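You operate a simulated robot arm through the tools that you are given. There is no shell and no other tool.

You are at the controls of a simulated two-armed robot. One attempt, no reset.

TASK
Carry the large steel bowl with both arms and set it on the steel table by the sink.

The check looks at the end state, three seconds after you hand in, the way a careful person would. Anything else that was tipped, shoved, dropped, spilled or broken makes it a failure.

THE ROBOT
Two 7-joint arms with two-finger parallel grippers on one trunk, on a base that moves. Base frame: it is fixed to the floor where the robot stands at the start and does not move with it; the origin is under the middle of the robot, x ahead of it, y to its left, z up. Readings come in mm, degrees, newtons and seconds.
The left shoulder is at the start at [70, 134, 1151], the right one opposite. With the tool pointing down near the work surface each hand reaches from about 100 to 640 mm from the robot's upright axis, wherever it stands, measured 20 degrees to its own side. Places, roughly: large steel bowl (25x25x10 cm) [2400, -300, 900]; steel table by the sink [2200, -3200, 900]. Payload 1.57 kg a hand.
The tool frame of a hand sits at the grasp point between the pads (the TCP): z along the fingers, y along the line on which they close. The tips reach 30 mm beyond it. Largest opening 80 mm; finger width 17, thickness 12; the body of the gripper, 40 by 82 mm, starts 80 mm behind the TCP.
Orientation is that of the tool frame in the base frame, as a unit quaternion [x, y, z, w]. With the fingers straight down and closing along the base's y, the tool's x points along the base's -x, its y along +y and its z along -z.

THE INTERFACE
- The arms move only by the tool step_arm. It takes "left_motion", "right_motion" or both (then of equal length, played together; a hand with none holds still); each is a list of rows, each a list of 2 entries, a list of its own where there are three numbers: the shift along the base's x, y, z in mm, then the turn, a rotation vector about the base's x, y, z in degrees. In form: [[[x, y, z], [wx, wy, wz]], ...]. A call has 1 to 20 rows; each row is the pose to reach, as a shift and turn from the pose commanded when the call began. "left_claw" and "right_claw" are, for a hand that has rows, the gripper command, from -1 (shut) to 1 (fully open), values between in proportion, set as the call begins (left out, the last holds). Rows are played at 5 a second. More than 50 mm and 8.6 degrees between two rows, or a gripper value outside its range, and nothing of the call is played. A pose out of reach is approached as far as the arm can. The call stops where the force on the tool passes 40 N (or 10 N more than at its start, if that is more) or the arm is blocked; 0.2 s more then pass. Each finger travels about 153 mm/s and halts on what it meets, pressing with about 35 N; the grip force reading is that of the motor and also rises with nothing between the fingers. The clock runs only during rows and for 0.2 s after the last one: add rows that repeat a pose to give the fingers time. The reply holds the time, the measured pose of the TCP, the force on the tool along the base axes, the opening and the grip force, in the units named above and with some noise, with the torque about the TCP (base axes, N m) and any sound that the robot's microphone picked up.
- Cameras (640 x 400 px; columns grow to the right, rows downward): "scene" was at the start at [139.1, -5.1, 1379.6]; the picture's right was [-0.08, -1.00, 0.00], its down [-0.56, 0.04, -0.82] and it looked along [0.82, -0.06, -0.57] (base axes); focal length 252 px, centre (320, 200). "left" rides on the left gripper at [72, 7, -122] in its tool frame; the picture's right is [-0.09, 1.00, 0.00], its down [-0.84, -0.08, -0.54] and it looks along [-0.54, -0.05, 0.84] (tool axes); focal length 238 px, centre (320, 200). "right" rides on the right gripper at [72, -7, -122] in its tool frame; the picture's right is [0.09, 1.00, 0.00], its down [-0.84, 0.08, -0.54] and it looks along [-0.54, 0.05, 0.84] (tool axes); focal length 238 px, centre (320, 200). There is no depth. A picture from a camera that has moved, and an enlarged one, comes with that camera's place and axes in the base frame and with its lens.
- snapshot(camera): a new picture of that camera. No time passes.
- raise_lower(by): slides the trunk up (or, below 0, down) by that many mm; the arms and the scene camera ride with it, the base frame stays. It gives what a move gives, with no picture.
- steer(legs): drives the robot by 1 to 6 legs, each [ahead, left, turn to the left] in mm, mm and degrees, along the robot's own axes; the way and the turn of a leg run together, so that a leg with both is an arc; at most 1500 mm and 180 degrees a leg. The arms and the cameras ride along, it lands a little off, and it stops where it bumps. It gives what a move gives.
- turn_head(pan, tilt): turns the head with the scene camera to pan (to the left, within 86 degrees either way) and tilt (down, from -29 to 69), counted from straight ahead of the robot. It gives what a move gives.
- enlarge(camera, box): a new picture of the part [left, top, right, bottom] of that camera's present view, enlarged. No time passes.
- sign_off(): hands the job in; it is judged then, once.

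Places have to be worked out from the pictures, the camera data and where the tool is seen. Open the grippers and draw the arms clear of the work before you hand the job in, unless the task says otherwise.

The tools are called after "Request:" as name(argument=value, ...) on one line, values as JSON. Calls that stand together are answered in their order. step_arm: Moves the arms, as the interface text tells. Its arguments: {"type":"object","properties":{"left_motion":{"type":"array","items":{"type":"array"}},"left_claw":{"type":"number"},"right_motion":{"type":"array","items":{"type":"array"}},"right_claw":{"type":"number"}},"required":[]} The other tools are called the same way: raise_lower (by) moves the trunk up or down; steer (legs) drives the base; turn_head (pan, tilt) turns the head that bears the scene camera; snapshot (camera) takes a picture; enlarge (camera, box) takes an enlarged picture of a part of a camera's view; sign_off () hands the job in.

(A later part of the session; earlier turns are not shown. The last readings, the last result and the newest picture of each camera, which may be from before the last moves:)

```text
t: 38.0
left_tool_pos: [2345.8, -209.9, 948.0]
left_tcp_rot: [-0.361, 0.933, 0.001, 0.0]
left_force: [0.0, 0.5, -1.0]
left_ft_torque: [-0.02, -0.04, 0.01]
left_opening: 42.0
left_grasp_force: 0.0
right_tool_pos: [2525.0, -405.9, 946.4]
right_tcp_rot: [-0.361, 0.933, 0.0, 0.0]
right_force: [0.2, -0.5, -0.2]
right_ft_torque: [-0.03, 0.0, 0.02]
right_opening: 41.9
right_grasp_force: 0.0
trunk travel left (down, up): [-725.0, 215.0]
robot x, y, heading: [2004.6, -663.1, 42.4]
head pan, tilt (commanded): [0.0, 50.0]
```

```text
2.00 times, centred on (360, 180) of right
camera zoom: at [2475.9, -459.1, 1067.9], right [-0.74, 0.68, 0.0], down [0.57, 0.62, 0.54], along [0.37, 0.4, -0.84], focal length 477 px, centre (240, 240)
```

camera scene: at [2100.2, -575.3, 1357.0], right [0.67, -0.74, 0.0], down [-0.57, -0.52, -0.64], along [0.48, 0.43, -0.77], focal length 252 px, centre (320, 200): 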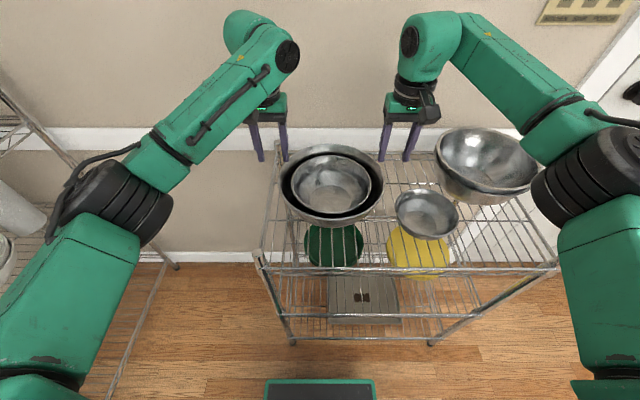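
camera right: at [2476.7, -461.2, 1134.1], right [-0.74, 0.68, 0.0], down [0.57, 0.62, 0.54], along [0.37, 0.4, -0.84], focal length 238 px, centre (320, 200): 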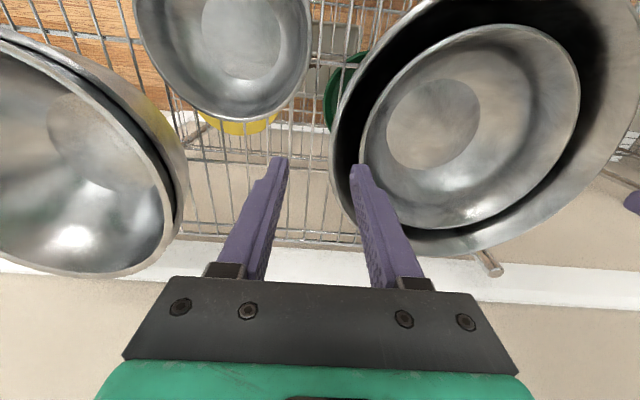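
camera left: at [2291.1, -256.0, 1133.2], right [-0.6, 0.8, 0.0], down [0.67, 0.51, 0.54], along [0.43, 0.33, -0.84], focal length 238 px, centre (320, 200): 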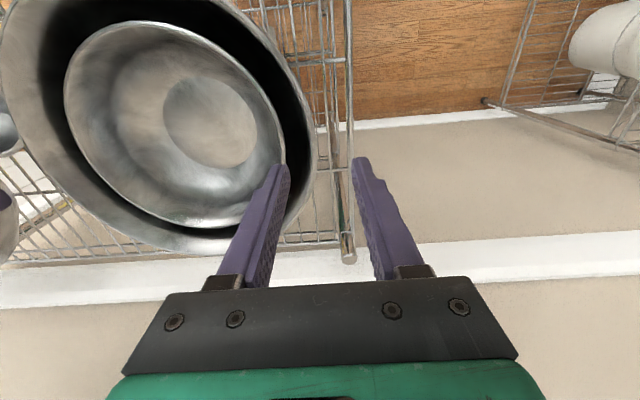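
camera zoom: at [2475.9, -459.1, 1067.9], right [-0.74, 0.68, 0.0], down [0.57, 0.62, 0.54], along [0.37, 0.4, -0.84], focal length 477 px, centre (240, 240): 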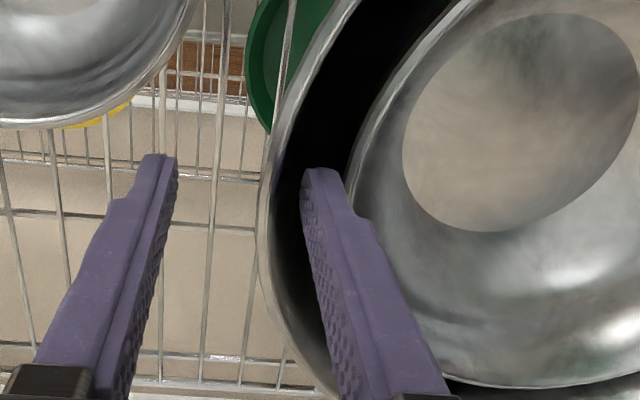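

No contact forces, and both inner fingertips stand in the ring gap. I'll go 4 mm deeper and close both grippers together, holding a second to settle.

Request:
step_arm(left_motion=[[[0, 0, -4], [0, 0, 0]], [[0, 0, -5], [0, 0, 0]]], right_motion=[[[0, 0, -3], [0, 0, 0]], [[0, 0, -4], [0, 0, 0]]])

Request:
step_arm(left_motion=[[[0, 0, 0], [0, 0, 0]], [[0, 0, 0], [0, 0, 0]], [[0, 0, 0], [0, 0, 0]], [[0, 0, 0], [0, 0, 0]], [[0, 0, 0], [0, 0, 0]]], right_motion=[[[0, 0, 0], [0, 0, 0]], [[0, 0, 0], [0, 0, 0]], [[0, 0, 0], [0, 0, 0]], [[0, 0, 0], [0, 0, 0]], [[0, 0, 0], [0, 0, 0]]], left_claw=-1, right_claw=-1)

Request:
enlarge(camera="scene", box=[260, 125, 420, 225])

Request:
snapshot(camera="left")

Request:
snapshot(camera="right")

```text
t: 38.5
left_tool_pos: [2345.8, -210.3, 943.8]
left_tcp_rot: [-0.362, 0.932, -0.001, 0.0]
left_force: [0.2, 0.2, 0.0]
left_ft_torque: [0.02, -0.03, 0.02]
left_opening: 41.7
left_grasp_force: 0.1
right_tool_pos: [2525.1, -405.1, 943.2]
right_tcp_rot: [-0.361, 0.933, 0.001, 0.0]
right_force: [-0.4, 0.2, -0.7]
right_ft_torque: [0.0, 0.01, -0.02]
right_opening: 42.2
right_grasp_force: 0.1
trunk travel left (down, up): [-725.0, 215.0]
robot x, y, heading: [2005.4, -664.1, 42.1]
head pan, tilt (commanded): [0.0, 50.0]
```

```text
t: 39.0
left_tool_pos: [2353.7, -219.0, 942.6]
left_tcp_rot: [-0.351, 0.936, -0.012, 0.007]
left_force: [9.2, -8.3, 0.6]
left_ft_torque: [-0.59, -0.59, 0.05]
left_opening: 9.7
left_grasp_force: 27.6
right_tool_pos: [2514.7, -398.3, 945.7]
right_tcp_rot: [-0.372, 0.928, 0.012, -0.004]
right_force: [-8.9, 8.1, -0.2]
right_ft_torque: [0.58, 0.58, 0.31]
right_opening: 9.8
right_grasp_force: 28.2
trunk travel left (down, up): [-725.0, 215.0]
robot x, y, heading: [2007.8, -659.1, 42.3]
head pan, tilt (commanded): [0.0, 50.0]
stopped in row 2 (left hand): the force on the tool passed its limit at 48 N (the readings are from after the stop); the commanded pose is now the measured one
```

```text
4.00 times, centred on (340, 175) of scene
camera zoom: at [2101.3, -574.3, 1356.7], right [0.67, -0.74, 0.0], down [-0.57, -0.52, -0.64], along [0.48, 0.43, -0.77], focal length 1009 px, centre (240, 300)
```

zoom: 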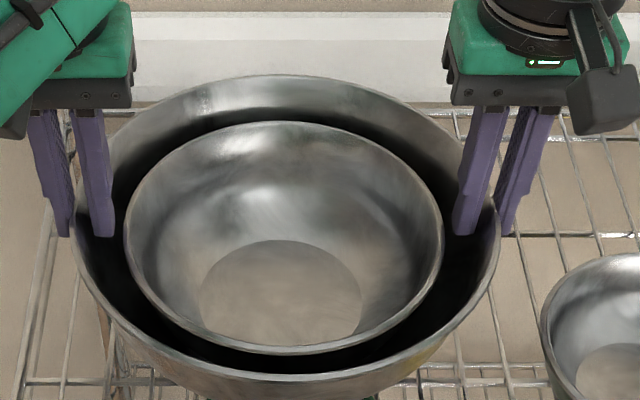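

```text
taken
camera left: at [2292.3, -260.6, 1064.0], right [-0.59, 0.81, -0.03], down [0.67, 0.5, 0.55], along [0.46, 0.3, -0.84], focal length 238 px, centre (320, 200)
```

left: 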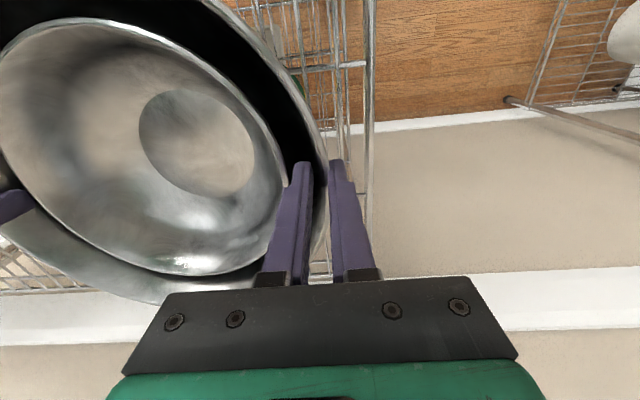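

```text
taken
camera right: at [2469.6, -453.3, 1065.9], right [-0.75, 0.66, 0.02], down [0.56, 0.62, 0.54], along [0.34, 0.42, -0.84], focal length 238 px, centre (320, 200)
```

right: 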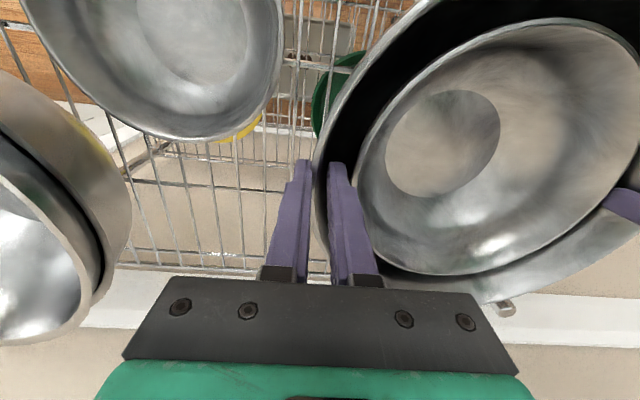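

Both grippers closed on the rim (openings ~9.7 mm, grip ~28 N) and the bowl barely moved. I'll hold a moment to settle and read again.

Request:
step_arm(left_motion=[[[0, 0, 0], [0, 0, 0]], [[0, 0, 0], [0, 0, 0]], [[0, 0, 0], [0, 0, 0]], [[0, 0, 0], [0, 0, 0]]], right_motion=[[[0, 0, 0], [0, 0, 0]], [[0, 0, 0], [0, 0, 0]], [[0, 0, 0], [0, 0, 0]], [[0, 0, 0], [0, 0, 0]]], left_claw=-1, right_claw=-1)

Request:
enlarge(camera="scene", box=[260, 125, 420, 225])

```text
t: 40.0
left_tool_pos: [2352.5, -219.4, 942.7]
left_tcp_rot: [-0.352, 0.936, -0.012, 0.007]
left_force: [21.0, -19.8, 1.1]
left_ft_torque: [-0.88, -0.78, 0.1]
left_opening: 9.8
left_grasp_force: 28.3
right_tool_pos: [2515.2, -396.7, 945.0]
right_tcp_rot: [-0.371, 0.929, 0.012, -0.005]
right_force: [-20.7, 20.1, 0.2]
right_ft_torque: [0.9, 0.75, 0.32]
right_opening: 9.8
right_grasp_force: 27.8
trunk travel left (down, up): [-725.0, 215.0]
robot x, y, heading: [2004.9, -661.2, 42.5]
head pan, tilt (commanded): [0.0, 50.0]
```

```text
4.00 times, centred on (340, 175) of scene
camera zoom: at [2101.4, -574.3, 1356.8], right [0.67, -0.74, 0.0], down [-0.57, -0.52, -0.64], along [0.48, 0.43, -0.77], focal length 1009 px, centre (240, 300)
```

zoom: 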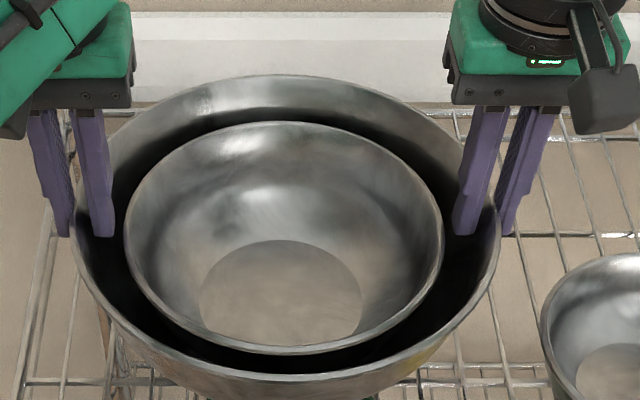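

The hands are pulling outward against each other with about 29 N. I'll relax that by bringing each hand inward 3 mm before lifting.

Request:
step_arm(left_motion=[[[1, -1.1, 0], [0, 0, 0]], [[2, -2.2, 0], [0, 0, 0]], [[2, -2.2, 0], [0, 0, 0]]], right_motion=[[[-1, 1.1, 0], [0, 0, 0]], [[-2, 2.2, 0], [0, 0, 0]], [[-2, 2.2, 0], [0, 0, 0]]])

```text
t: 40.8
left_tool_pos: [2353.5, -220.8, 941.7]
left_tcp_rot: [-0.355, 0.935, -0.008, 0.006]
left_force: [12.3, -8.6, -0.1]
left_ft_torque: [-0.51, -0.9, 0.1]
left_opening: 9.7
left_grasp_force: 27.9
right_tool_pos: [2516.7, -397.7, 944.4]
right_tcp_rot: [-0.368, 0.93, 0.009, -0.003]
right_force: [-10.9, 8.7, 0.5]
right_ft_torque: [0.57, 0.72, 0.43]
right_opening: 9.7
right_grasp_force: 27.9
trunk travel left (down, up): [-725.0, 215.0]
robot x, y, heading: [2005.8, -666.4, 42.2]
head pan, tilt (commanded): [0.0, 50.0]
```

Tension fell to about 14 N; another 2 mm inward should bring it near zero.

Request:
step_arm(left_motion=[[[0.7, -0.7, 0], [0, 0, 0]], [[1.2, -1.2, 0], [0, 0, 0]], [[1.2, -1.2, 0], [0, 0, 0]]], right_motion=[[[-0.7, 0.7, 0], [0, 0, 0]], [[-1.2, 1.2, 0], [0, 0, 0]], [[-1.2, 1.2, 0], [0, 0, 0]]])

```text
t: 41.6
left_tool_pos: [2354.7, -219.9, 943.6]
left_tcp_rot: [-0.355, 0.935, -0.007, 0.006]
left_force: [-0.5, 6.2, 2.4]
left_ft_torque: [-0.23, -0.65, 0.04]
left_opening: 9.9
left_grasp_force: 28.0
right_tool_pos: [2515.6, -397.9, 943.3]
right_tcp_rot: [-0.367, 0.93, 0.007, -0.002]
right_force: [3.7, -5.6, -0.7]
right_ft_torque: [0.28, 0.4, 0.34]
right_opening: 10.0
right_grasp_force: 28.1
trunk travel left (down, up): [-725.0, 215.0]
robot x, y, heading: [2008.7, -656.6, 42.4]
head pan, tilt (commanded): [0.0, 50.0]
```

The internal force is now only about 6 N. I'll lift with the trunk by 30 mm, so both hands rise together, and check.

Request:
raise_lower(by=30)

Request:
enlarge(camera="scene", box=[240, 115, 432, 235])

Request:
snapshot(camera="right")

```text
t: 42.3
left_tool_pos: [2354.0, -218.7, 971.7]
left_tcp_rot: [-0.355, 0.935, -0.008, 0.004]
left_force: [-12.1, 14.7, -2.0]
left_ft_torque: [0.03, -0.5, 0.1]
left_opening: 10.0
left_grasp_force: 28.4
right_tool_pos: [2515.5, -396.1, 974.3]
right_tcp_rot: [-0.367, 0.93, 0.008, -0.002]
right_force: [12.0, -15.0, -2.1]
right_ft_torque: [-0.14, 0.42, 0.31]
right_opening: 9.6
right_grasp_force: 27.4
trunk travel left (down, up): [-755.0, 185.0]
robot x, y, heading: [2003.8, -659.8, 42.4]
head pan, tilt (commanded): [0.0, 50.0]
```

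```text
3.33 times, centred on (336, 175) of scene
camera zoom: at [2101.6, -574.0, 1386.8], right [0.67, -0.74, 0.0], down [-0.57, -0.52, -0.64], along [0.47, 0.43, -0.77], focal length 840 px, centre (267, 283)
```

zoom: 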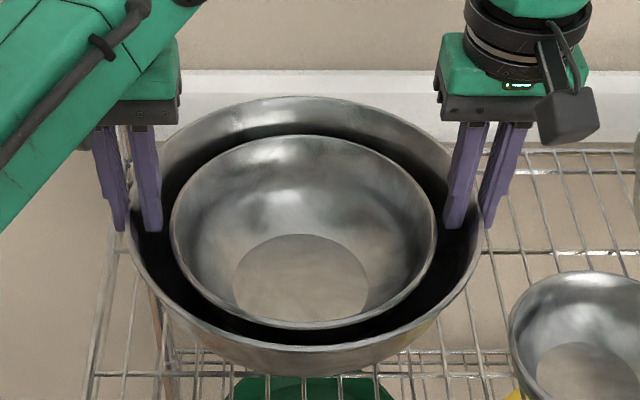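

```text
taken
camera right: at [2469.2, -451.4, 1095.5], right [-0.75, 0.66, 0.02], down [0.56, 0.62, 0.54], along [0.35, 0.42, -0.84], focal length 238 px, centre (320, 200)
```

right: 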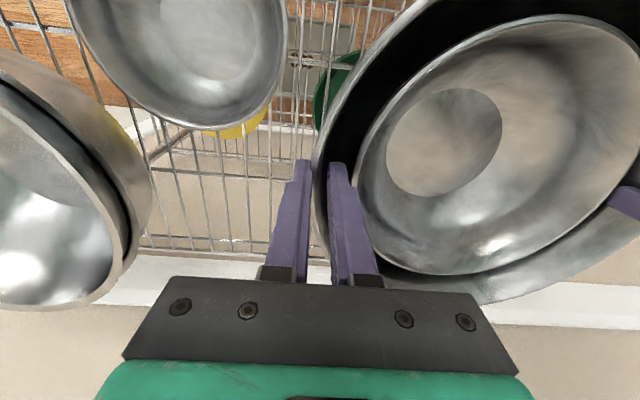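

The bowl and its nested bowl rose level with the hands, with about 4 N of weight in total. The hands now squeeze inward ~19 N, so I'll ease out 1.5 mm each.

Request:
step_arm(left_motion=[[[-0.6, 0.6, 0], [0, 0, 0]], [[-1, 1.1, 0], [0, 0, 0]], [[-1, 1.1, 0], [0, 0, 0]]], right_motion=[[[0.6, -0.6, 0], [0, 0, 0]], [[1, -1.1, 0], [0, 0, 0]], [[1, -1.1, 0], [0, 0, 0]]])

Request:
raise_lower(by=120)

Request:
snapshot(camera="scene")

```text
t: 43.1
left_tool_pos: [2352.4, -220.4, 973.3]
left_tcp_rot: [-0.352, 0.936, -0.009, 0.005]
left_force: [-10.3, 13.2, -1.8]
left_ft_torque: [-0.07, -0.37, 0.11]
left_opening: 10.3
left_grasp_force: 27.9
right_tool_pos: [2515.8, -396.9, 973.3]
right_tcp_rot: [-0.369, 0.929, 0.01, -0.002]
right_force: [10.5, -12.9, -2.9]
right_ft_torque: [0.07, 0.36, 0.33]
right_opening: 9.9
right_grasp_force: 27.4
trunk travel left (down, up): [-755.0, 185.0]
robot x, y, heading: [2009.0, -666.6, 42.5]
head pan, tilt (commanded): [0.0, 50.0]
```

```text
t: 44.6
left_tool_pos: [2353.5, -220.3, 1091.0]
left_tcp_rot: [-0.354, 0.935, -0.008, 0.005]
left_force: [-10.2, 13.3, -1.9]
left_ft_torque: [-0.27, -0.14, 0.06]
left_opening: 9.9
left_grasp_force: 27.5
right_tool_pos: [2516.2, -396.1, 1094.7]
right_tcp_rot: [-0.369, 0.929, 0.009, -0.003]
right_force: [10.4, -11.8, -1.7]
right_ft_torque: [0.28, 0.16, 0.22]
right_opening: 9.9
right_grasp_force: 28.0
trunk travel left (down, up): [-875.0, 65.0]
robot x, y, heading: [2006.1, -662.5, 42.4]
head pan, tilt (commanded): [0.0, 50.0]
```

```text
taken
camera scene: at [2101.6, -574.1, 1506.8], right [0.67, -0.74, 0.0], down [-0.57, -0.52, -0.64], along [0.47, 0.43, -0.77], focal length 252 px, centre (320, 200)
```

scene: 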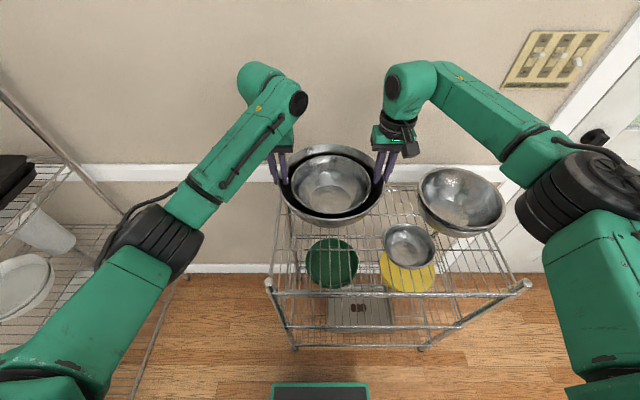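

The bowl is held level at about z 1090 with the nested bowl in place. I'll back straight away from the rack by 700 mm.

Request:
steer(legs=[[-350, 0, 0], [-350, 0, 0]])

Request:
snapshot(camera="scene")

```text
t: 48.8
left_tool_pos: [1841.2, -687.4, 1090.7]
left_tcp_rot: [-0.353, 0.936, -0.009, 0.005]
left_force: [-10.1, 12.7, -2.2]
left_ft_torque: [-0.19, -0.24, 0.07]
left_opening: 9.7
left_grasp_force: 27.9
right_tool_pos: [2003.6, -863.2, 1092.9]
right_tcp_rot: [-0.368, 0.93, 0.008, -0.005]
right_force: [11.2, -13.4, -1.8]
right_ft_torque: [0.2, 0.24, 0.27]
right_opening: 9.8
right_grasp_force: 27.6
trunk travel left (down, up): [-875.0, 65.0]
robot x, y, heading: [1490.3, -1132.1, 42.1]
head pan, tilt (commanded): [0.0, 50.0]
```

```text
taken
camera scene: at [1589.7, -1039.3, 1506.5], right [0.67, -0.74, 0.0], down [-0.57, -0.51, -0.64], along [0.48, 0.43, -0.77], focal length 252 px, centre (320, 200)
```

scene: 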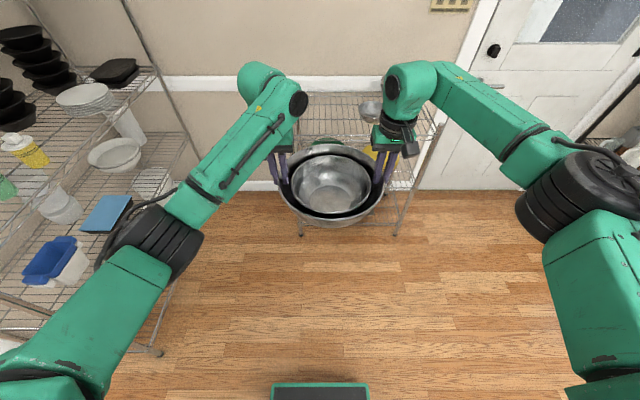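

Backed clear with the bowl steady. I'll survey the table area by turning the head right before rotating the base.

Request:
turn_head(pan=-80, tilt=20)

Request:
snapshot(camera="scene")

Request:
enlarge(camera="scene", box=[280, 80, 560, 255])

```text
t: 50.3
left_tool_pos: [1839.0, -687.8, 1093.7]
left_tcp_rot: [-0.353, 0.936, -0.009, 0.007]
left_force: [0.2, 2.5, -2.8]
left_ft_torque: [-0.38, -0.49, 0.07]
left_opening: 10.1
left_grasp_force: 28.0
right_tool_pos: [2002.4, -864.9, 1093.8]
right_tcp_rot: [-0.367, 0.93, 0.009, -0.003]
right_force: [0.7, -2.7, -2.7]
right_ft_torque: [0.34, 0.49, 0.32]
right_opening: 9.6
right_grasp_force: 27.9
trunk travel left (down, up): [-875.0, 65.0]
robot x, y, heading: [1489.9, -1134.0, 42.4]
head pan, tilt (commanded): [-80.0, 20.0]
```

```text
taken
camera scene: at [1603.7, -1150.1, 1552.5], right [-0.61, -0.79, 0.0], down [-0.27, 0.21, -0.94], along [0.74, -0.58, -0.34], focal length 252 px, centre (320, 200)
```

scene: 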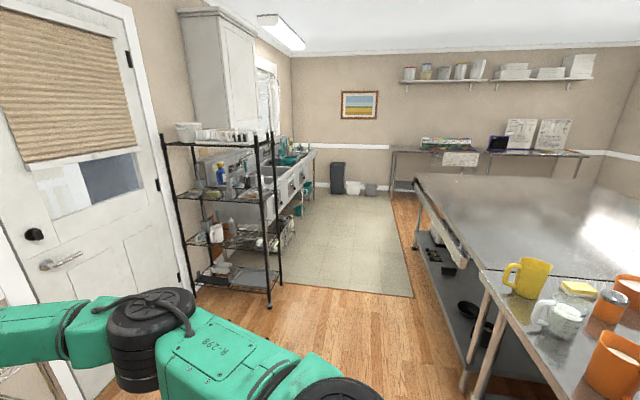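

```text
2.29 times, centred on (420, 168) of scene
camera zoom: at [1603.7, -1150.1, 1552.5], right [-0.61, -0.79, 0.0], down [-0.27, 0.21, -0.94], along [0.74, -0.58, -0.34], focal length 576 px, centre (91, 274)
```

zoom: 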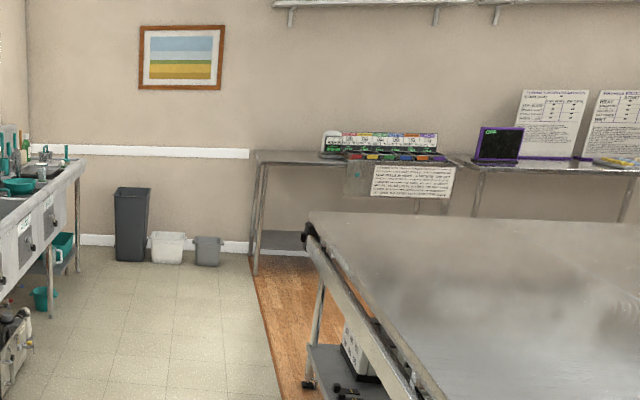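

The bare steel table behind the cups table is the target: its left edge runs along the tiled aisle near the sink, centre about (2200,-3200), top near z 900, and it's clear. I'll move 150 mm back toward the rack for swing room and turn right 90° to face down the aisle.

Request:
steer(legs=[[150, 0, 0], [0, 0, -45], [0, 0, -45]])

Request:
turn_head(pan=0, tilt=30)

Request:
snapshot(camera="scene")

```text
t: 55.8
left_tool_pos: [2051.1, -1368.5, 1091.8]
left_tcp_rot: [0.407, 0.913, -0.01, -0.003]
left_force: [4.8, 2.1, -1.9]
left_ft_torque: [-0.43, 0.34, 0.28]
left_opening: 9.9
left_grasp_force: 27.8
right_tool_pos: [1877.8, -1534.1, 1093.8]
right_tcp_rot: [0.391, 0.92, 0.008, 0.005]
right_force: [-3.8, -1.8, -2.4]
right_ft_torque: [0.39, -0.3, 0.12]
right_opening: 9.7
right_grasp_force: 27.4
trunk travel left (down, up): [-875.0, 65.0]
robot x, y, heading: [1605.2, -1025.7, -46.9]
head pan, tilt (commanded): [-80.0, 20.0]
```

```text
t: 57.3
left_tool_pos: [2051.7, -1369.2, 1092.4]
left_tcp_rot: [0.405, 0.914, -0.01, -0.002]
left_force: [1.5, 0.0, -1.4]
left_ft_torque: [-0.56, 0.35, 0.28]
left_opening: 9.8
left_grasp_force: 28.5
right_tool_pos: [1875.6, -1534.5, 1093.5]
right_tcp_rot: [0.391, 0.92, 0.009, 0.004]
right_force: [-1.7, 0.4, -2.6]
right_ft_torque: [0.48, -0.32, 0.19]
right_opening: 9.6
right_grasp_force: 28.0
trunk travel left (down, up): [-875.0, 65.0]
robot x, y, heading: [1603.2, -1025.9, -47.0]
head pan, tilt (commanded): [0.0, 30.0]
```

```text
taken
camera scene: at [1701.4, -1129.4, 1536.3], right [-0.73, -0.68, 0.0], down [-0.34, 0.37, -0.87], along [0.59, -0.63, -0.5], focal length 252 px, centre (320, 200)
```

scene: 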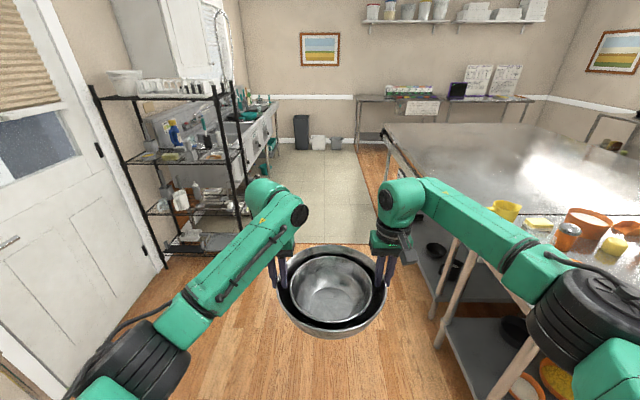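

The robot is aligned with the aisle (between the black rack at left and the island at right), and the bowl is level. I'll drive 900 mm ahead drifting 60 mm left to stay centred, then check.

Request:
steer(legs=[[900, 60, 0]])

Request:
snapshot(camera="scene")

Request:
turn_head(pan=-60, tilt=35)

Request:
snapshot(camera="scene")

```text
t: 62.0
left_tool_pos: [2715.0, -1981.5, 1093.2]
left_tcp_rot: [0.401, 0.916, -0.011, -0.002]
left_force: [3.0, -0.5, -2.1]
left_ft_torque: [-0.46, 0.38, 0.21]
left_opening: 9.7
left_grasp_force: 27.5
right_tool_pos: [2541.3, -2147.7, 1094.7]
right_tcp_rot: [0.387, 0.922, 0.009, 0.005]
right_force: [-2.0, 0.4, -2.9]
right_ft_torque: [0.41, -0.39, 0.15]
right_opening: 9.4
right_grasp_force: 27.5
trunk travel left (down, up): [-875.0, 65.0]
robot x, y, heading: [2266.5, -1645.5, -47.1]
head pan, tilt (commanded): [0.0, 30.0]
```

```text
taken
camera scene: at [2363.2, -1744.3, 1536.5], right [-0.73, -0.69, 0.0], down [-0.34, 0.36, -0.87], along [0.59, -0.63, -0.5], focal length 252 px, centre (320, 200)
```

scene: 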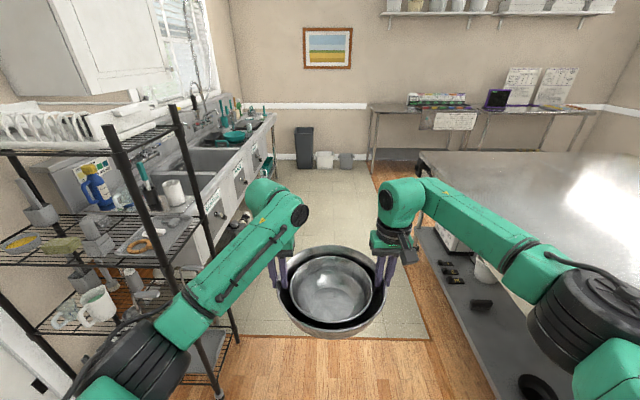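

```text
t: 63.3
left_tool_pos: [2715.2, -1982.4, 1092.3]
left_tcp_rot: [0.402, 0.916, -0.01, -0.002]
left_force: [2.4, -1.6, -2.9]
left_ft_torque: [-0.51, 0.37, 0.24]
left_opening: 9.7
left_grasp_force: 28.0
right_tool_pos: [2542.5, -2147.5, 1093.9]
right_tcp_rot: [0.388, 0.922, 0.008, 0.004]
right_force: [-2.2, 0.9, -2.9]
right_ft_torque: [0.46, -0.35, 0.13]
right_opening: 9.3
right_grasp_force: 27.6
trunk travel left (down, up): [-875.0, 65.0]
robot x, y, heading: [2264.9, -1644.3, -46.5]
head pan, tilt (commanded): [-60.0, 35.0]
```

```text
taken
camera scene: at [2276.8, -1763.8, 1528.6], right [-0.96, 0.28, 0.0], down [0.16, 0.55, -0.82], along [-0.23, -0.78, -0.57], focal length 252 px, centre (320, 200)
```

scene: 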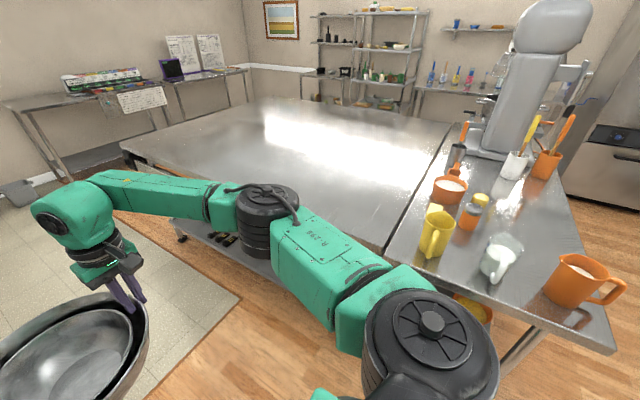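

The bare table is clear and spans roughly 1.7 x 1.5 m; I triangulate its left edge near v=223 mm right of the aisle line and its top at z ≈ 915–925. I'll raise 40 mm for clearance and drive 1000 mm further down the aisle.

Request:
raise_lower(by=40)

Request:
steer(legs=[[1000, -40, 0]])

Request:
snapshot(camera="scene")

```text
t: 64.2
left_tool_pos: [2714.2, -1982.0, 1132.4]
left_tcp_rot: [0.402, 0.916, -0.011, -0.003]
left_force: [2.1, -0.5, -2.5]
left_ft_torque: [-0.52, 0.32, 0.21]
left_opening: 9.6
left_grasp_force: 28.5
right_tool_pos: [2542.6, -2149.4, 1133.7]
right_tcp_rot: [0.387, 0.922, 0.009, 0.004]
right_force: [-1.2, 0.1, -2.8]
right_ft_torque: [0.53, -0.29, 0.19]
right_opening: 9.6
right_grasp_force: 27.7
trunk travel left (down, up): [-915.0, 25.0]
robot x, y, heading: [2266.3, -1642.4, -46.4]
head pan, tilt (commanded): [-60.0, 35.0]
```

```text
t: 69.3
left_tool_pos: [3361.7, -2741.4, 1132.5]
left_tcp_rot: [0.407, 0.913, -0.011, -0.002]
left_force: [2.3, -0.2, -1.7]
left_ft_torque: [-0.39, 0.42, 0.2]
left_opening: 9.7
left_grasp_force: 27.6
right_tool_pos: [3187.2, -2907.0, 1134.4]
right_tcp_rot: [0.392, 0.92, 0.009, 0.004]
right_force: [-2.3, 0.9, -2.3]
right_ft_torque: [0.41, -0.37, 0.13]
right_opening: 9.4
right_grasp_force: 28.2
trunk travel left (down, up): [-915.0, 25.0]
robot x, y, heading: [2915.9, -2399.2, -47.3]
head pan, tilt (commanded): [-60.0, 35.0]
```

```text
taken
camera scene: at [2926.1, -2518.3, 1568.7], right [-0.96, 0.3, 0.0], down [0.17, 0.55, -0.82], along [-0.24, -0.78, -0.57], focal length 252 px, centre (320, 200)
```

scene: 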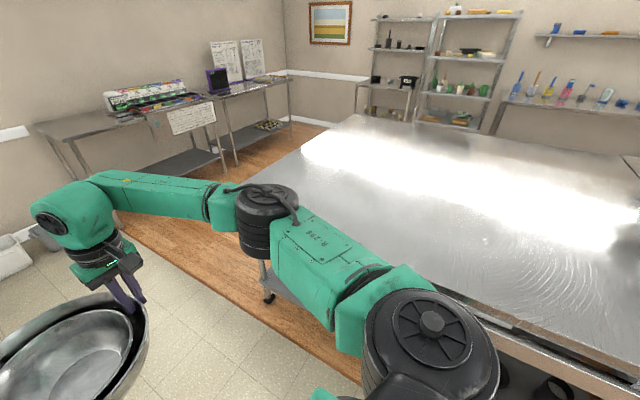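

At (2916,-2399) beside the bare table, all steady. I'll turn right 90° to face the table; the bowl's bottom (~z 1025) swings well above the top.

Request:
steer(legs=[[0, 0, -45], [0, 0, -45]])

Request:
turn_head(pan=0, tilt=50)

Request:
snapshot(camera="scene")

```text
t: 73.9
left_tool_pos: [2566.0, -2839.4, 1131.8]
left_tcp_rot: [0.937, 0.35, -0.006, -0.009]
left_force: [-0.1, -1.2, -1.5]
left_ft_torque: [0.48, 0.4, 0.27]
left_opening: 9.9
left_grasp_force: 28.3
right_tool_pos: [2405.2, -2661.7, 1134.3]
right_tcp_rot: [0.931, 0.365, 0.004, 0.01]
right_force: [0.8, 0.4, -2.2]
right_ft_torque: [-0.41, -0.38, -0.05]
right_opening: 9.5
right_grasp_force: 27.4
trunk travel left (down, up): [-915.0, 25.0]
robot x, y, heading: [2918.2, -2397.1, -138.2]
head pan, tilt (commanded): [-60.0, 35.0]
```

```text
t: 75.2
left_tool_pos: [2567.0, -2839.5, 1132.0]
left_tcp_rot: [0.937, 0.35, -0.005, -0.01]
left_force: [-0.5, -1.3, -3.2]
left_ft_torque: [0.42, 0.45, 0.28]
left_opening: 9.8
left_grasp_force: 27.7
right_tool_pos: [2405.9, -2660.6, 1135.0]
right_tcp_rot: [0.931, 0.365, 0.003, 0.009]
right_force: [1.5, 1.0, -2.7]
right_ft_torque: [-0.36, -0.43, -0.06]
right_opening: 9.4
right_grasp_force: 27.4
trunk travel left (down, up): [-915.0, 25.0]
robot x, y, heading: [2916.9, -2399.2, -138.3]
head pan, tilt (commanded): [0.0, 50.0]
```

```text
taken
camera scene: at [2822.3, -2482.8, 1546.8], right [-0.67, 0.75, 0.0], down [0.57, 0.51, -0.64], along [-0.48, -0.43, -0.77], focal length 252 px, centre (320, 200)
```

scene: 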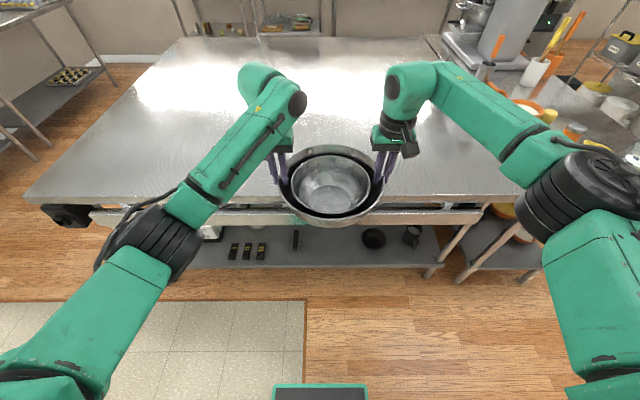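

Facing the table squarely: its near edge is about 640 mm ahead of my axis, and the bowl hovers just over it. I'll drive 300 mm ahead so the bowl is ~215 mm inside the edge.

Request:
steer(legs=[[300, 0, 0]])

Request:
snapshot(camera="scene")

Request:
snapshot(camera="left")

Request:
snapshot(camera="right")

```text
t: 77.2
left_tool_pos: [2351.1, -3031.8, 1131.6]
left_tcp_rot: [0.936, 0.351, -0.006, -0.01]
left_force: [-0.2, -0.6, -2.8]
left_ft_torque: [0.46, 0.44, 0.27]
left_opening: 9.7
left_grasp_force: 28.6
right_tool_pos: [2187.9, -2856.3, 1134.8]
right_tcp_rot: [0.931, 0.365, 0.001, 0.01]
right_force: [1.4, 1.5, -3.1]
right_ft_torque: [-0.42, -0.39, -0.06]
right_opening: 9.3
right_grasp_force: 27.4
trunk travel left (down, up): [-915.0, 25.0]
robot x, y, heading: [2701.1, -2591.5, -138.2]
head pan, tilt (commanded): [0.0, 50.0]
```

```text
taken
camera scene: at [2606.4, -2676.3, 1547.1], right [-0.67, 0.74, 0.0], down [0.57, 0.51, -0.64], along [-0.48, -0.43, -0.77], focal length 252 px, centre (320, 200)
```

scene: 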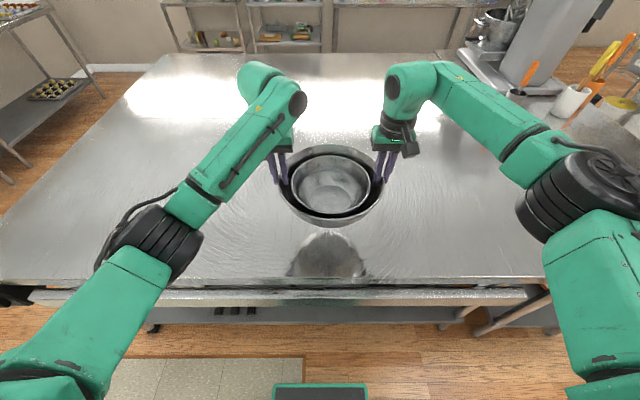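

```text
taken
camera left: at [2411.3, -2992.9, 1254.2], right [0.58, -0.81, -0.02], down [-0.67, -0.5, 0.55], along [-0.45, -0.31, -0.84], focal length 238 px, centre (320, 200)
```

left: 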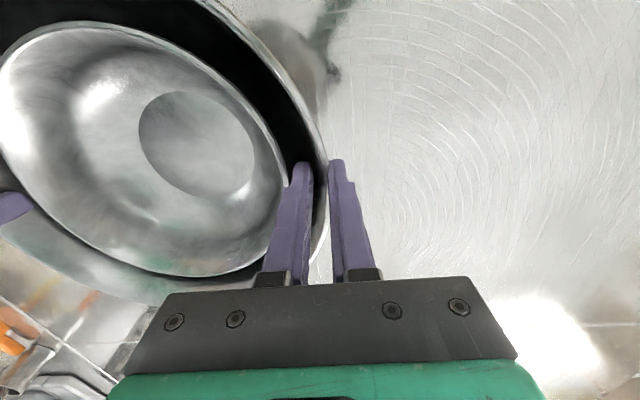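

```text
taken
camera right: at [2235.4, -2799.6, 1256.7], right [0.74, -0.67, 0.02], down [-0.57, -0.62, 0.55], along [-0.35, -0.42, -0.84], focal length 238 px, centre (320, 200)
```

right: 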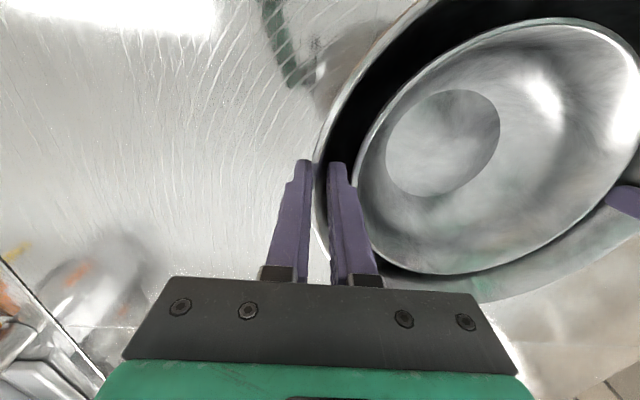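

The bowl is over bare table, centre ≈ (2270,-2944), with its reflection visible below it. I'll lower 75 mm with the trunk and check the remaining gap.

Request:
raise_lower(by=-75)

Request:
snapshot(camera="scene")

Request:
enlarge(camera="scene", box=[240, 120, 432, 300])

```text
t: 78.3
left_tool_pos: [2349.2, -3035.0, 1057.4]
left_tcp_rot: [0.936, 0.351, -0.005, -0.009]
left_force: [-0.3, -1.7, -1.4]
left_ft_torque: [0.41, 0.46, 0.29]
left_opening: 9.5
left_grasp_force: 27.8
right_tool_pos: [2186.8, -2856.9, 1059.4]
right_tcp_rot: [0.931, 0.365, 0.003, 0.009]
right_force: [1.1, 0.4, -2.5]
right_ft_torque: [-0.38, -0.42, -0.04]
right_opening: 9.1
right_grasp_force: 27.9
trunk travel left (down, up): [-840.0, 100.0]
robot x, y, heading: [2701.6, -2595.7, -138.2]
head pan, tilt (commanded): [0.0, 50.0]
```

```text
taken
camera scene: at [2604.6, -2677.9, 1471.9], right [-0.67, 0.74, 0.0], down [0.57, 0.51, -0.64], along [-0.48, -0.43, -0.77], focal length 252 px, centre (320, 200)
```

scene: 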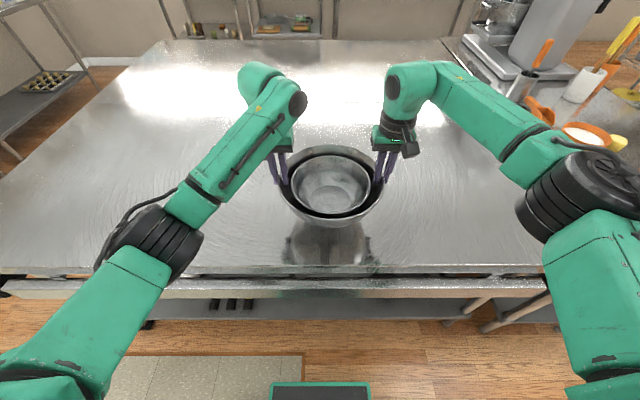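

```text
2.22 times, centred on (336, 210) of scene
camera zoom: at [2604.6, -2677.9, 1471.9], right [-0.67, 0.74, 0.0], down [0.57, 0.51, -0.64], along [-0.48, -0.43, -0.77], focal length 560 px, centre (284, 178)
```

zoom: 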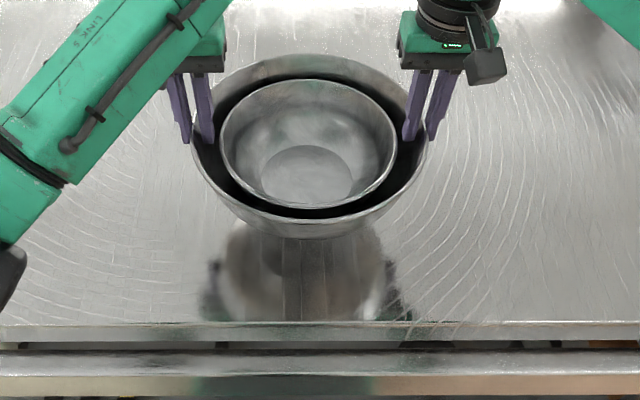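

The gap is still visible with the reflection separate from the bowl. I'll lower 15 mm more and read the vertical forces.

Request:
raise_lower(by=-15)

Request:
enlarge(camera="scene", box=[240, 120, 432, 300])

```text
t: 79.0
left_tool_pos: [2349.3, -3034.8, 1043.0]
left_tcp_rot: [0.936, 0.351, -0.005, -0.009]
left_force: [-1.1, -1.2, -3.2]
left_ft_torque: [0.38, 0.49, 0.32]
left_opening: 10.1
left_grasp_force: 27.7
right_tool_pos: [2186.9, -2857.5, 1044.5]
right_tcp_rot: [0.931, 0.365, 0.003, 0.009]
right_force: [0.6, 1.8, -2.8]
right_ft_torque: [-0.32, -0.45, -0.04]
right_opening: 9.4
right_grasp_force: 27.3
trunk travel left (down, up): [-825.0, 115.0]
robot x, y, heading: [2699.0, -2592.9, -138.3]
head pan, tilt (commanded): [0.0, 50.0]
```

```text
2.22 times, centred on (336, 210) of scene
camera zoom: at [2604.0, -2678.4, 1456.8], right [-0.67, 0.74, 0.0], down [0.57, 0.51, -0.64], along [-0.48, -0.43, -0.77], focal length 560 px, centre (284, 178)
```

zoom: 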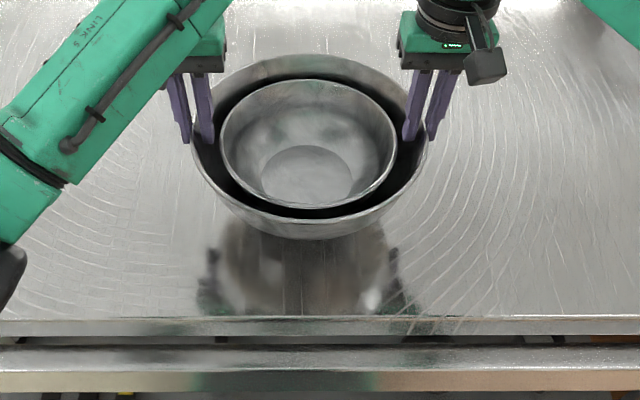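

From the fingertip reflections I get a table top at z ≈ 904, so about 33 mm remain under the bowl. I'll lower 20 mm and then go in small steps watching the vertical force.

Request:
raise_lower(by=-20)

Request:
raise_lower(by=-5)

Request:
enlarge(camera="scene", box=[240, 120, 432, 300])

```text
t: 79.6
left_tool_pos: [2348.9, -3033.6, 1022.2]
left_tcp_rot: [0.936, 0.351, -0.006, -0.009]
left_force: [-0.8, -0.9, -2.9]
left_ft_torque: [0.38, 0.49, 0.29]
left_opening: 9.7
left_grasp_force: 28.0
right_tool_pos: [2187.6, -2856.5, 1023.1]
right_tcp_rot: [0.931, 0.365, 0.004, 0.009]
right_force: [-0.5, 0.6, -2.3]
right_ft_torque: [-0.34, -0.42, 0.01]
right_opening: 9.2
right_grasp_force: 27.5
trunk travel left (down, up): [-805.0, 135.0]
robot x, y, heading: [2698.9, -2594.8, -137.9]
head pan, tilt (commanded): [0.0, 50.0]
```

```text
t: 80.2
left_tool_pos: [2349.2, -3035.5, 1017.0]
left_tcp_rot: [0.936, 0.351, -0.006, -0.01]
left_force: [-0.6, -1.9, -2.5]
left_ft_torque: [0.4, 0.46, 0.28]
left_opening: 9.8
left_grasp_force: 27.8
right_tool_pos: [2186.0, -2857.0, 1018.3]
right_tcp_rot: [0.931, 0.366, 0.004, 0.009]
right_force: [0.4, 0.8, -2.0]
right_ft_torque: [-0.38, -0.39, -0.06]
right_opening: 9.3
right_grasp_force: 27.4
trunk travel left (down, up): [-800.0, 140.0]
robot x, y, heading: [2698.9, -2593.2, -138.3]
head pan, tilt (commanded): [0.0, 50.0]
```

```text
2.22 times, centred on (336, 210) of scene
camera zoom: at [2603.6, -2678.7, 1431.7], right [-0.67, 0.74, 0.0], down [0.57, 0.51, -0.64], along [-0.48, -0.43, -0.77], focal length 560 px, centre (284, 178)
```

zoom: 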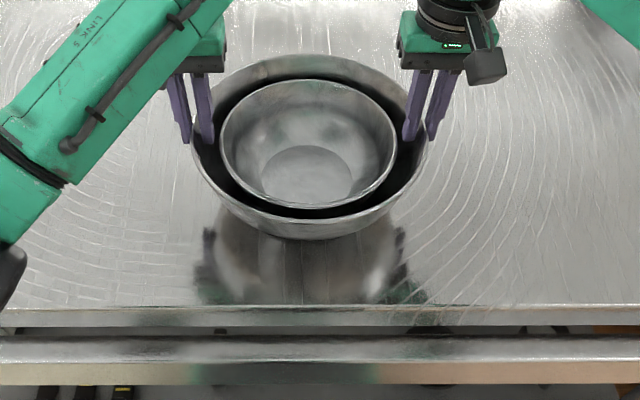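

Still free-hanging (about -2.3 N each hand). I'll continue down in 4 mm and then 3 mm steps.

Request:
raise_lower(by=-4)

Request:
raise_lower(by=-3)

```text
t: 80.7
left_tool_pos: [2349.2, -3034.7, 1012.6]
left_tcp_rot: [0.936, 0.351, -0.005, -0.009]
left_force: [-0.4, -0.8, -2.6]
left_ft_torque: [0.39, 0.43, 0.27]
left_opening: 9.9
left_grasp_force: 28.2
right_tool_pos: [2186.3, -2857.1, 1014.2]
right_tcp_rot: [0.931, 0.365, 0.004, 0.009]
right_force: [0.8, 1.3, -2.2]
right_ft_torque: [-0.41, -0.44, -0.02]
right_opening: 9.2
right_grasp_force: 27.8
trunk travel left (down, up): [-796.0, 144.0]
robot x, y, heading: [2699.0, -2593.7, -138.3]
head pan, tilt (commanded): [0.0, 50.0]
```

```text
t: 81.2
left_tool_pos: [2348.5, -3034.5, 1008.7]
left_tcp_rot: [0.936, 0.351, -0.005, -0.009]
left_force: [-1.0, -1.2, -2.3]
left_ft_torque: [0.41, 0.41, 0.28]
left_opening: 9.8
left_grasp_force: 27.9
right_tool_pos: [2186.7, -2857.0, 1012.2]
right_tcp_rot: [0.931, 0.364, 0.003, 0.009]
right_force: [0.4, 1.6, -2.5]
right_ft_torque: [-0.43, -0.39, -0.04]
right_opening: 9.4
right_grasp_force: 27.4
trunk travel left (down, up): [-793.0, 147.0]
robot x, y, heading: [2701.2, -2598.1, -138.1]
head pan, tilt (commanded): [0.0, 50.0]
```

Still no contact. I'll lower two more 3 mm steps.

Request:
raise_lower(by=-3)

Request:
raise_lower(by=-2)

Request:
enlarge(camera="scene", box=[270, 170, 398, 290])

```text
t: 81.8
left_tool_pos: [2350.0, -3034.5, 1007.1]
left_tcp_rot: [0.936, 0.351, -0.005, -0.01]
left_force: [-0.3, -1.4, -1.9]
left_ft_torque: [0.43, 0.42, 0.29]
left_opening: 9.9
left_grasp_force: 28.3
right_tool_pos: [2187.1, -2857.3, 1008.5]
right_tcp_rot: [0.931, 0.365, 0.003, 0.009]
right_force: [-0.2, 1.6, -2.2]
right_ft_torque: [-0.37, -0.4, -0.02]
right_opening: 9.4
right_grasp_force: 27.5
trunk travel left (down, up): [-790.0, 150.0]
robot x, y, heading: [2703.1, -2594.4, -138.0]
head pan, tilt (commanded): [0.0, 50.0]
```

```text
t: 82.3
left_tool_pos: [2348.0, -3033.9, 1005.0]
left_tcp_rot: [0.936, 0.351, -0.006, -0.01]
left_force: [0.1, -0.4, -2.6]
left_ft_torque: [0.38, 0.45, 0.27]
left_opening: 9.6
left_grasp_force: 28.2
right_tool_pos: [2187.0, -2856.4, 1006.6]
right_tcp_rot: [0.931, 0.364, 0.004, 0.008]
right_force: [-0.7, 0.8, -2.6]
right_ft_torque: [-0.39, -0.4, -0.03]
right_opening: 9.3
right_grasp_force: 27.9
trunk travel left (down, up): [-788.0, 152.0]
robot x, y, heading: [2697.0, -2595.9, -138.1]
head pan, tilt (commanded): [0.0, 50.0]
```

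```text
3.33 times, centred on (334, 230) of scene
camera zoom: at [2603.9, -2678.5, 1419.8], right [-0.67, 0.74, 0.0], down [0.57, 0.51, -0.64], along [-0.48, -0.43, -0.77], focal length 840 px, centre (273, 100)
```

zoom: 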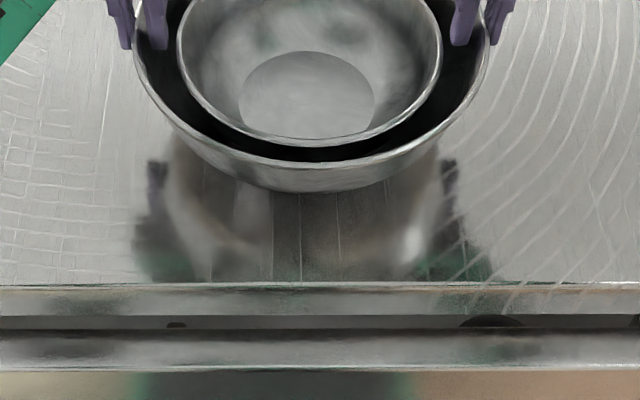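

Fingertip reflections put the top at ~902, so contact should be within a few mm. I'll go on in 3 mm and 2 mm steps.

Request:
raise_lower(by=-3)

Request:
raise_lower(by=-2)

Request:
raise_lower(by=-2)

```text
t: 82.8
left_tool_pos: [2349.3, -3033.8, 1004.7]
left_tcp_rot: [0.936, 0.351, -0.008, -0.008]
left_force: [-2.9, -5.2, 12.7]
left_ft_torque: [0.72, 0.09, 0.19]
left_opening: 9.6
left_grasp_force: 27.9
right_tool_pos: [2186.9, -2855.8, 1005.9]
right_tcp_rot: [0.931, 0.365, 0.001, 0.01]
right_force: [-3.4, -0.1, 4.6]
right_ft_torque: [-0.65, -0.16, -0.08]
right_opening: 9.1
right_grasp_force: 27.7
trunk travel left (down, up): [-785.0, 155.0]
robot x, y, heading: [2701.1, -2592.8, -138.1]
head pan, tilt (commanded): [0.0, 50.0]
```

```text
t: 83.3
left_tool_pos: [2350.2, -3032.7, 1004.0]
left_tcp_rot: [0.936, 0.351, -0.01, -0.008]
left_force: [-5.4, -11.8, 28.9]
left_ft_torque: [0.54, 0.25, 0.18]
left_opening: 9.5
left_grasp_force: 27.6
right_tool_pos: [2186.8, -2854.5, 1006.0]
right_tcp_rot: [0.931, 0.365, 0.001, 0.011]
right_force: [-8.7, -0.5, 20.6]
right_ft_torque: [0.0, -0.75, 0.06]
right_opening: 9.1
right_grasp_force: 28.2
trunk travel left (down, up): [-783.0, 157.0]
robot x, y, heading: [2697.9, -2593.2, -138.1]
head pan, tilt (commanded): [0.0, 50.0]
```

```text
t: 83.8
left_tool_pos: [2350.7, -3032.0, 1002.8]
left_tcp_rot: [0.936, 0.351, -0.01, -0.007]
left_force: [-7.1, -9.4, 29.4]
left_ft_torque: [0.15, 0.72, 0.34]
left_opening: 10.1
left_grasp_force: 28.1
right_tool_pos: [2189.6, -2855.2, 1005.3]
right_tcp_rot: [0.931, 0.365, -0.001, 0.012]
right_force: [-11.0, -1.5, 28.1]
right_ft_torque: [-0.55, -0.16, -0.1]
right_opening: 9.8
right_grasp_force: 27.7
trunk travel left (down, up): [-781.0, 159.0]
robot x, y, heading: [2694.2, -2590.6, -138.5]
head pan, tilt (commanded): [0.0, 50.0]
```

The bowl touched down on the first of those steps and now presses ~57 N. I'll raise the trunk 5 mm to relieve it to roughly zero.

Request:
raise_lower(by=4)

Request:
enlarge(camera="scene", box=[240, 120, 432, 300])

```text
t: 84.4
left_tool_pos: [2349.9, -3032.2, 1002.7]
left_tcp_rot: [0.937, 0.35, -0.006, -0.009]
left_force: [-4.3, -2.8, 12.9]
left_ft_torque: [0.11, 0.87, 0.39]
left_opening: 10.3
left_grasp_force: 27.8
right_tool_pos: [2188.2, -2855.0, 1004.2]
right_tcp_rot: [0.931, 0.365, 0.003, 0.009]
right_force: [-3.9, -2.0, 12.2]
right_ft_torque: [-0.82, 0.1, -0.19]
right_opening: 9.7
right_grasp_force: 27.7
trunk travel left (down, up): [-785.0, 155.0]
robot x, y, heading: [2698.6, -2591.9, -137.9]
head pan, tilt (commanded): [0.0, 50.0]
```

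```text
2.22 times, centred on (336, 210) of scene
camera zoom: at [2606.7, -2675.6, 1416.8], right [-0.67, 0.74, 0.0], down [0.57, 0.51, -0.64], along [-0.48, -0.43, -0.76], focal length 560 px, centre (284, 178)
```

zoom: 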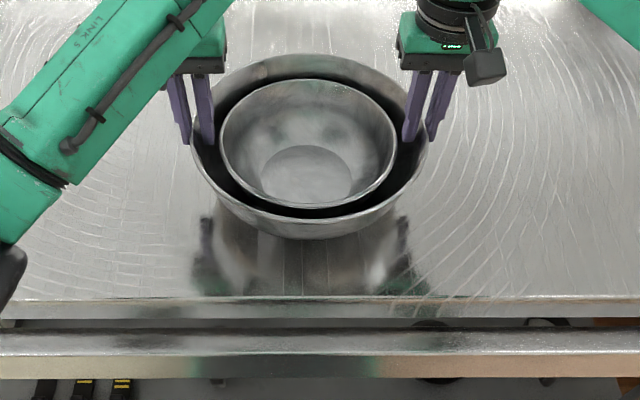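

Residual press is ~25 N; raising 2 mm more should leave a light press before release.

Request:
raise_lower(by=2)

```text
t: 84.9
left_tool_pos: [2350.0, -3033.9, 1004.5]
left_tcp_rot: [0.936, 0.351, -0.004, -0.009]
left_force: [-1.5, 1.5, 0.0]
left_ft_torque: [0.6, 0.45, 0.29]
left_opening: 10.3
left_grasp_force: 28.5
right_tool_pos: [2188.4, -2854.9, 1003.4]
right_tcp_rot: [0.931, 0.365, 0.004, 0.008]
right_force: [2.5, 0.0, -1.2]
right_ft_torque: [-0.55, -0.27, -0.15]
right_opening: 9.7
right_grasp_force: 28.0
trunk travel left (down, up): [-787.0, 153.0]
robot x, y, heading: [2700.0, -2587.9, -138.2]
head pan, tilt (commanded): [0.0, 50.0]
```

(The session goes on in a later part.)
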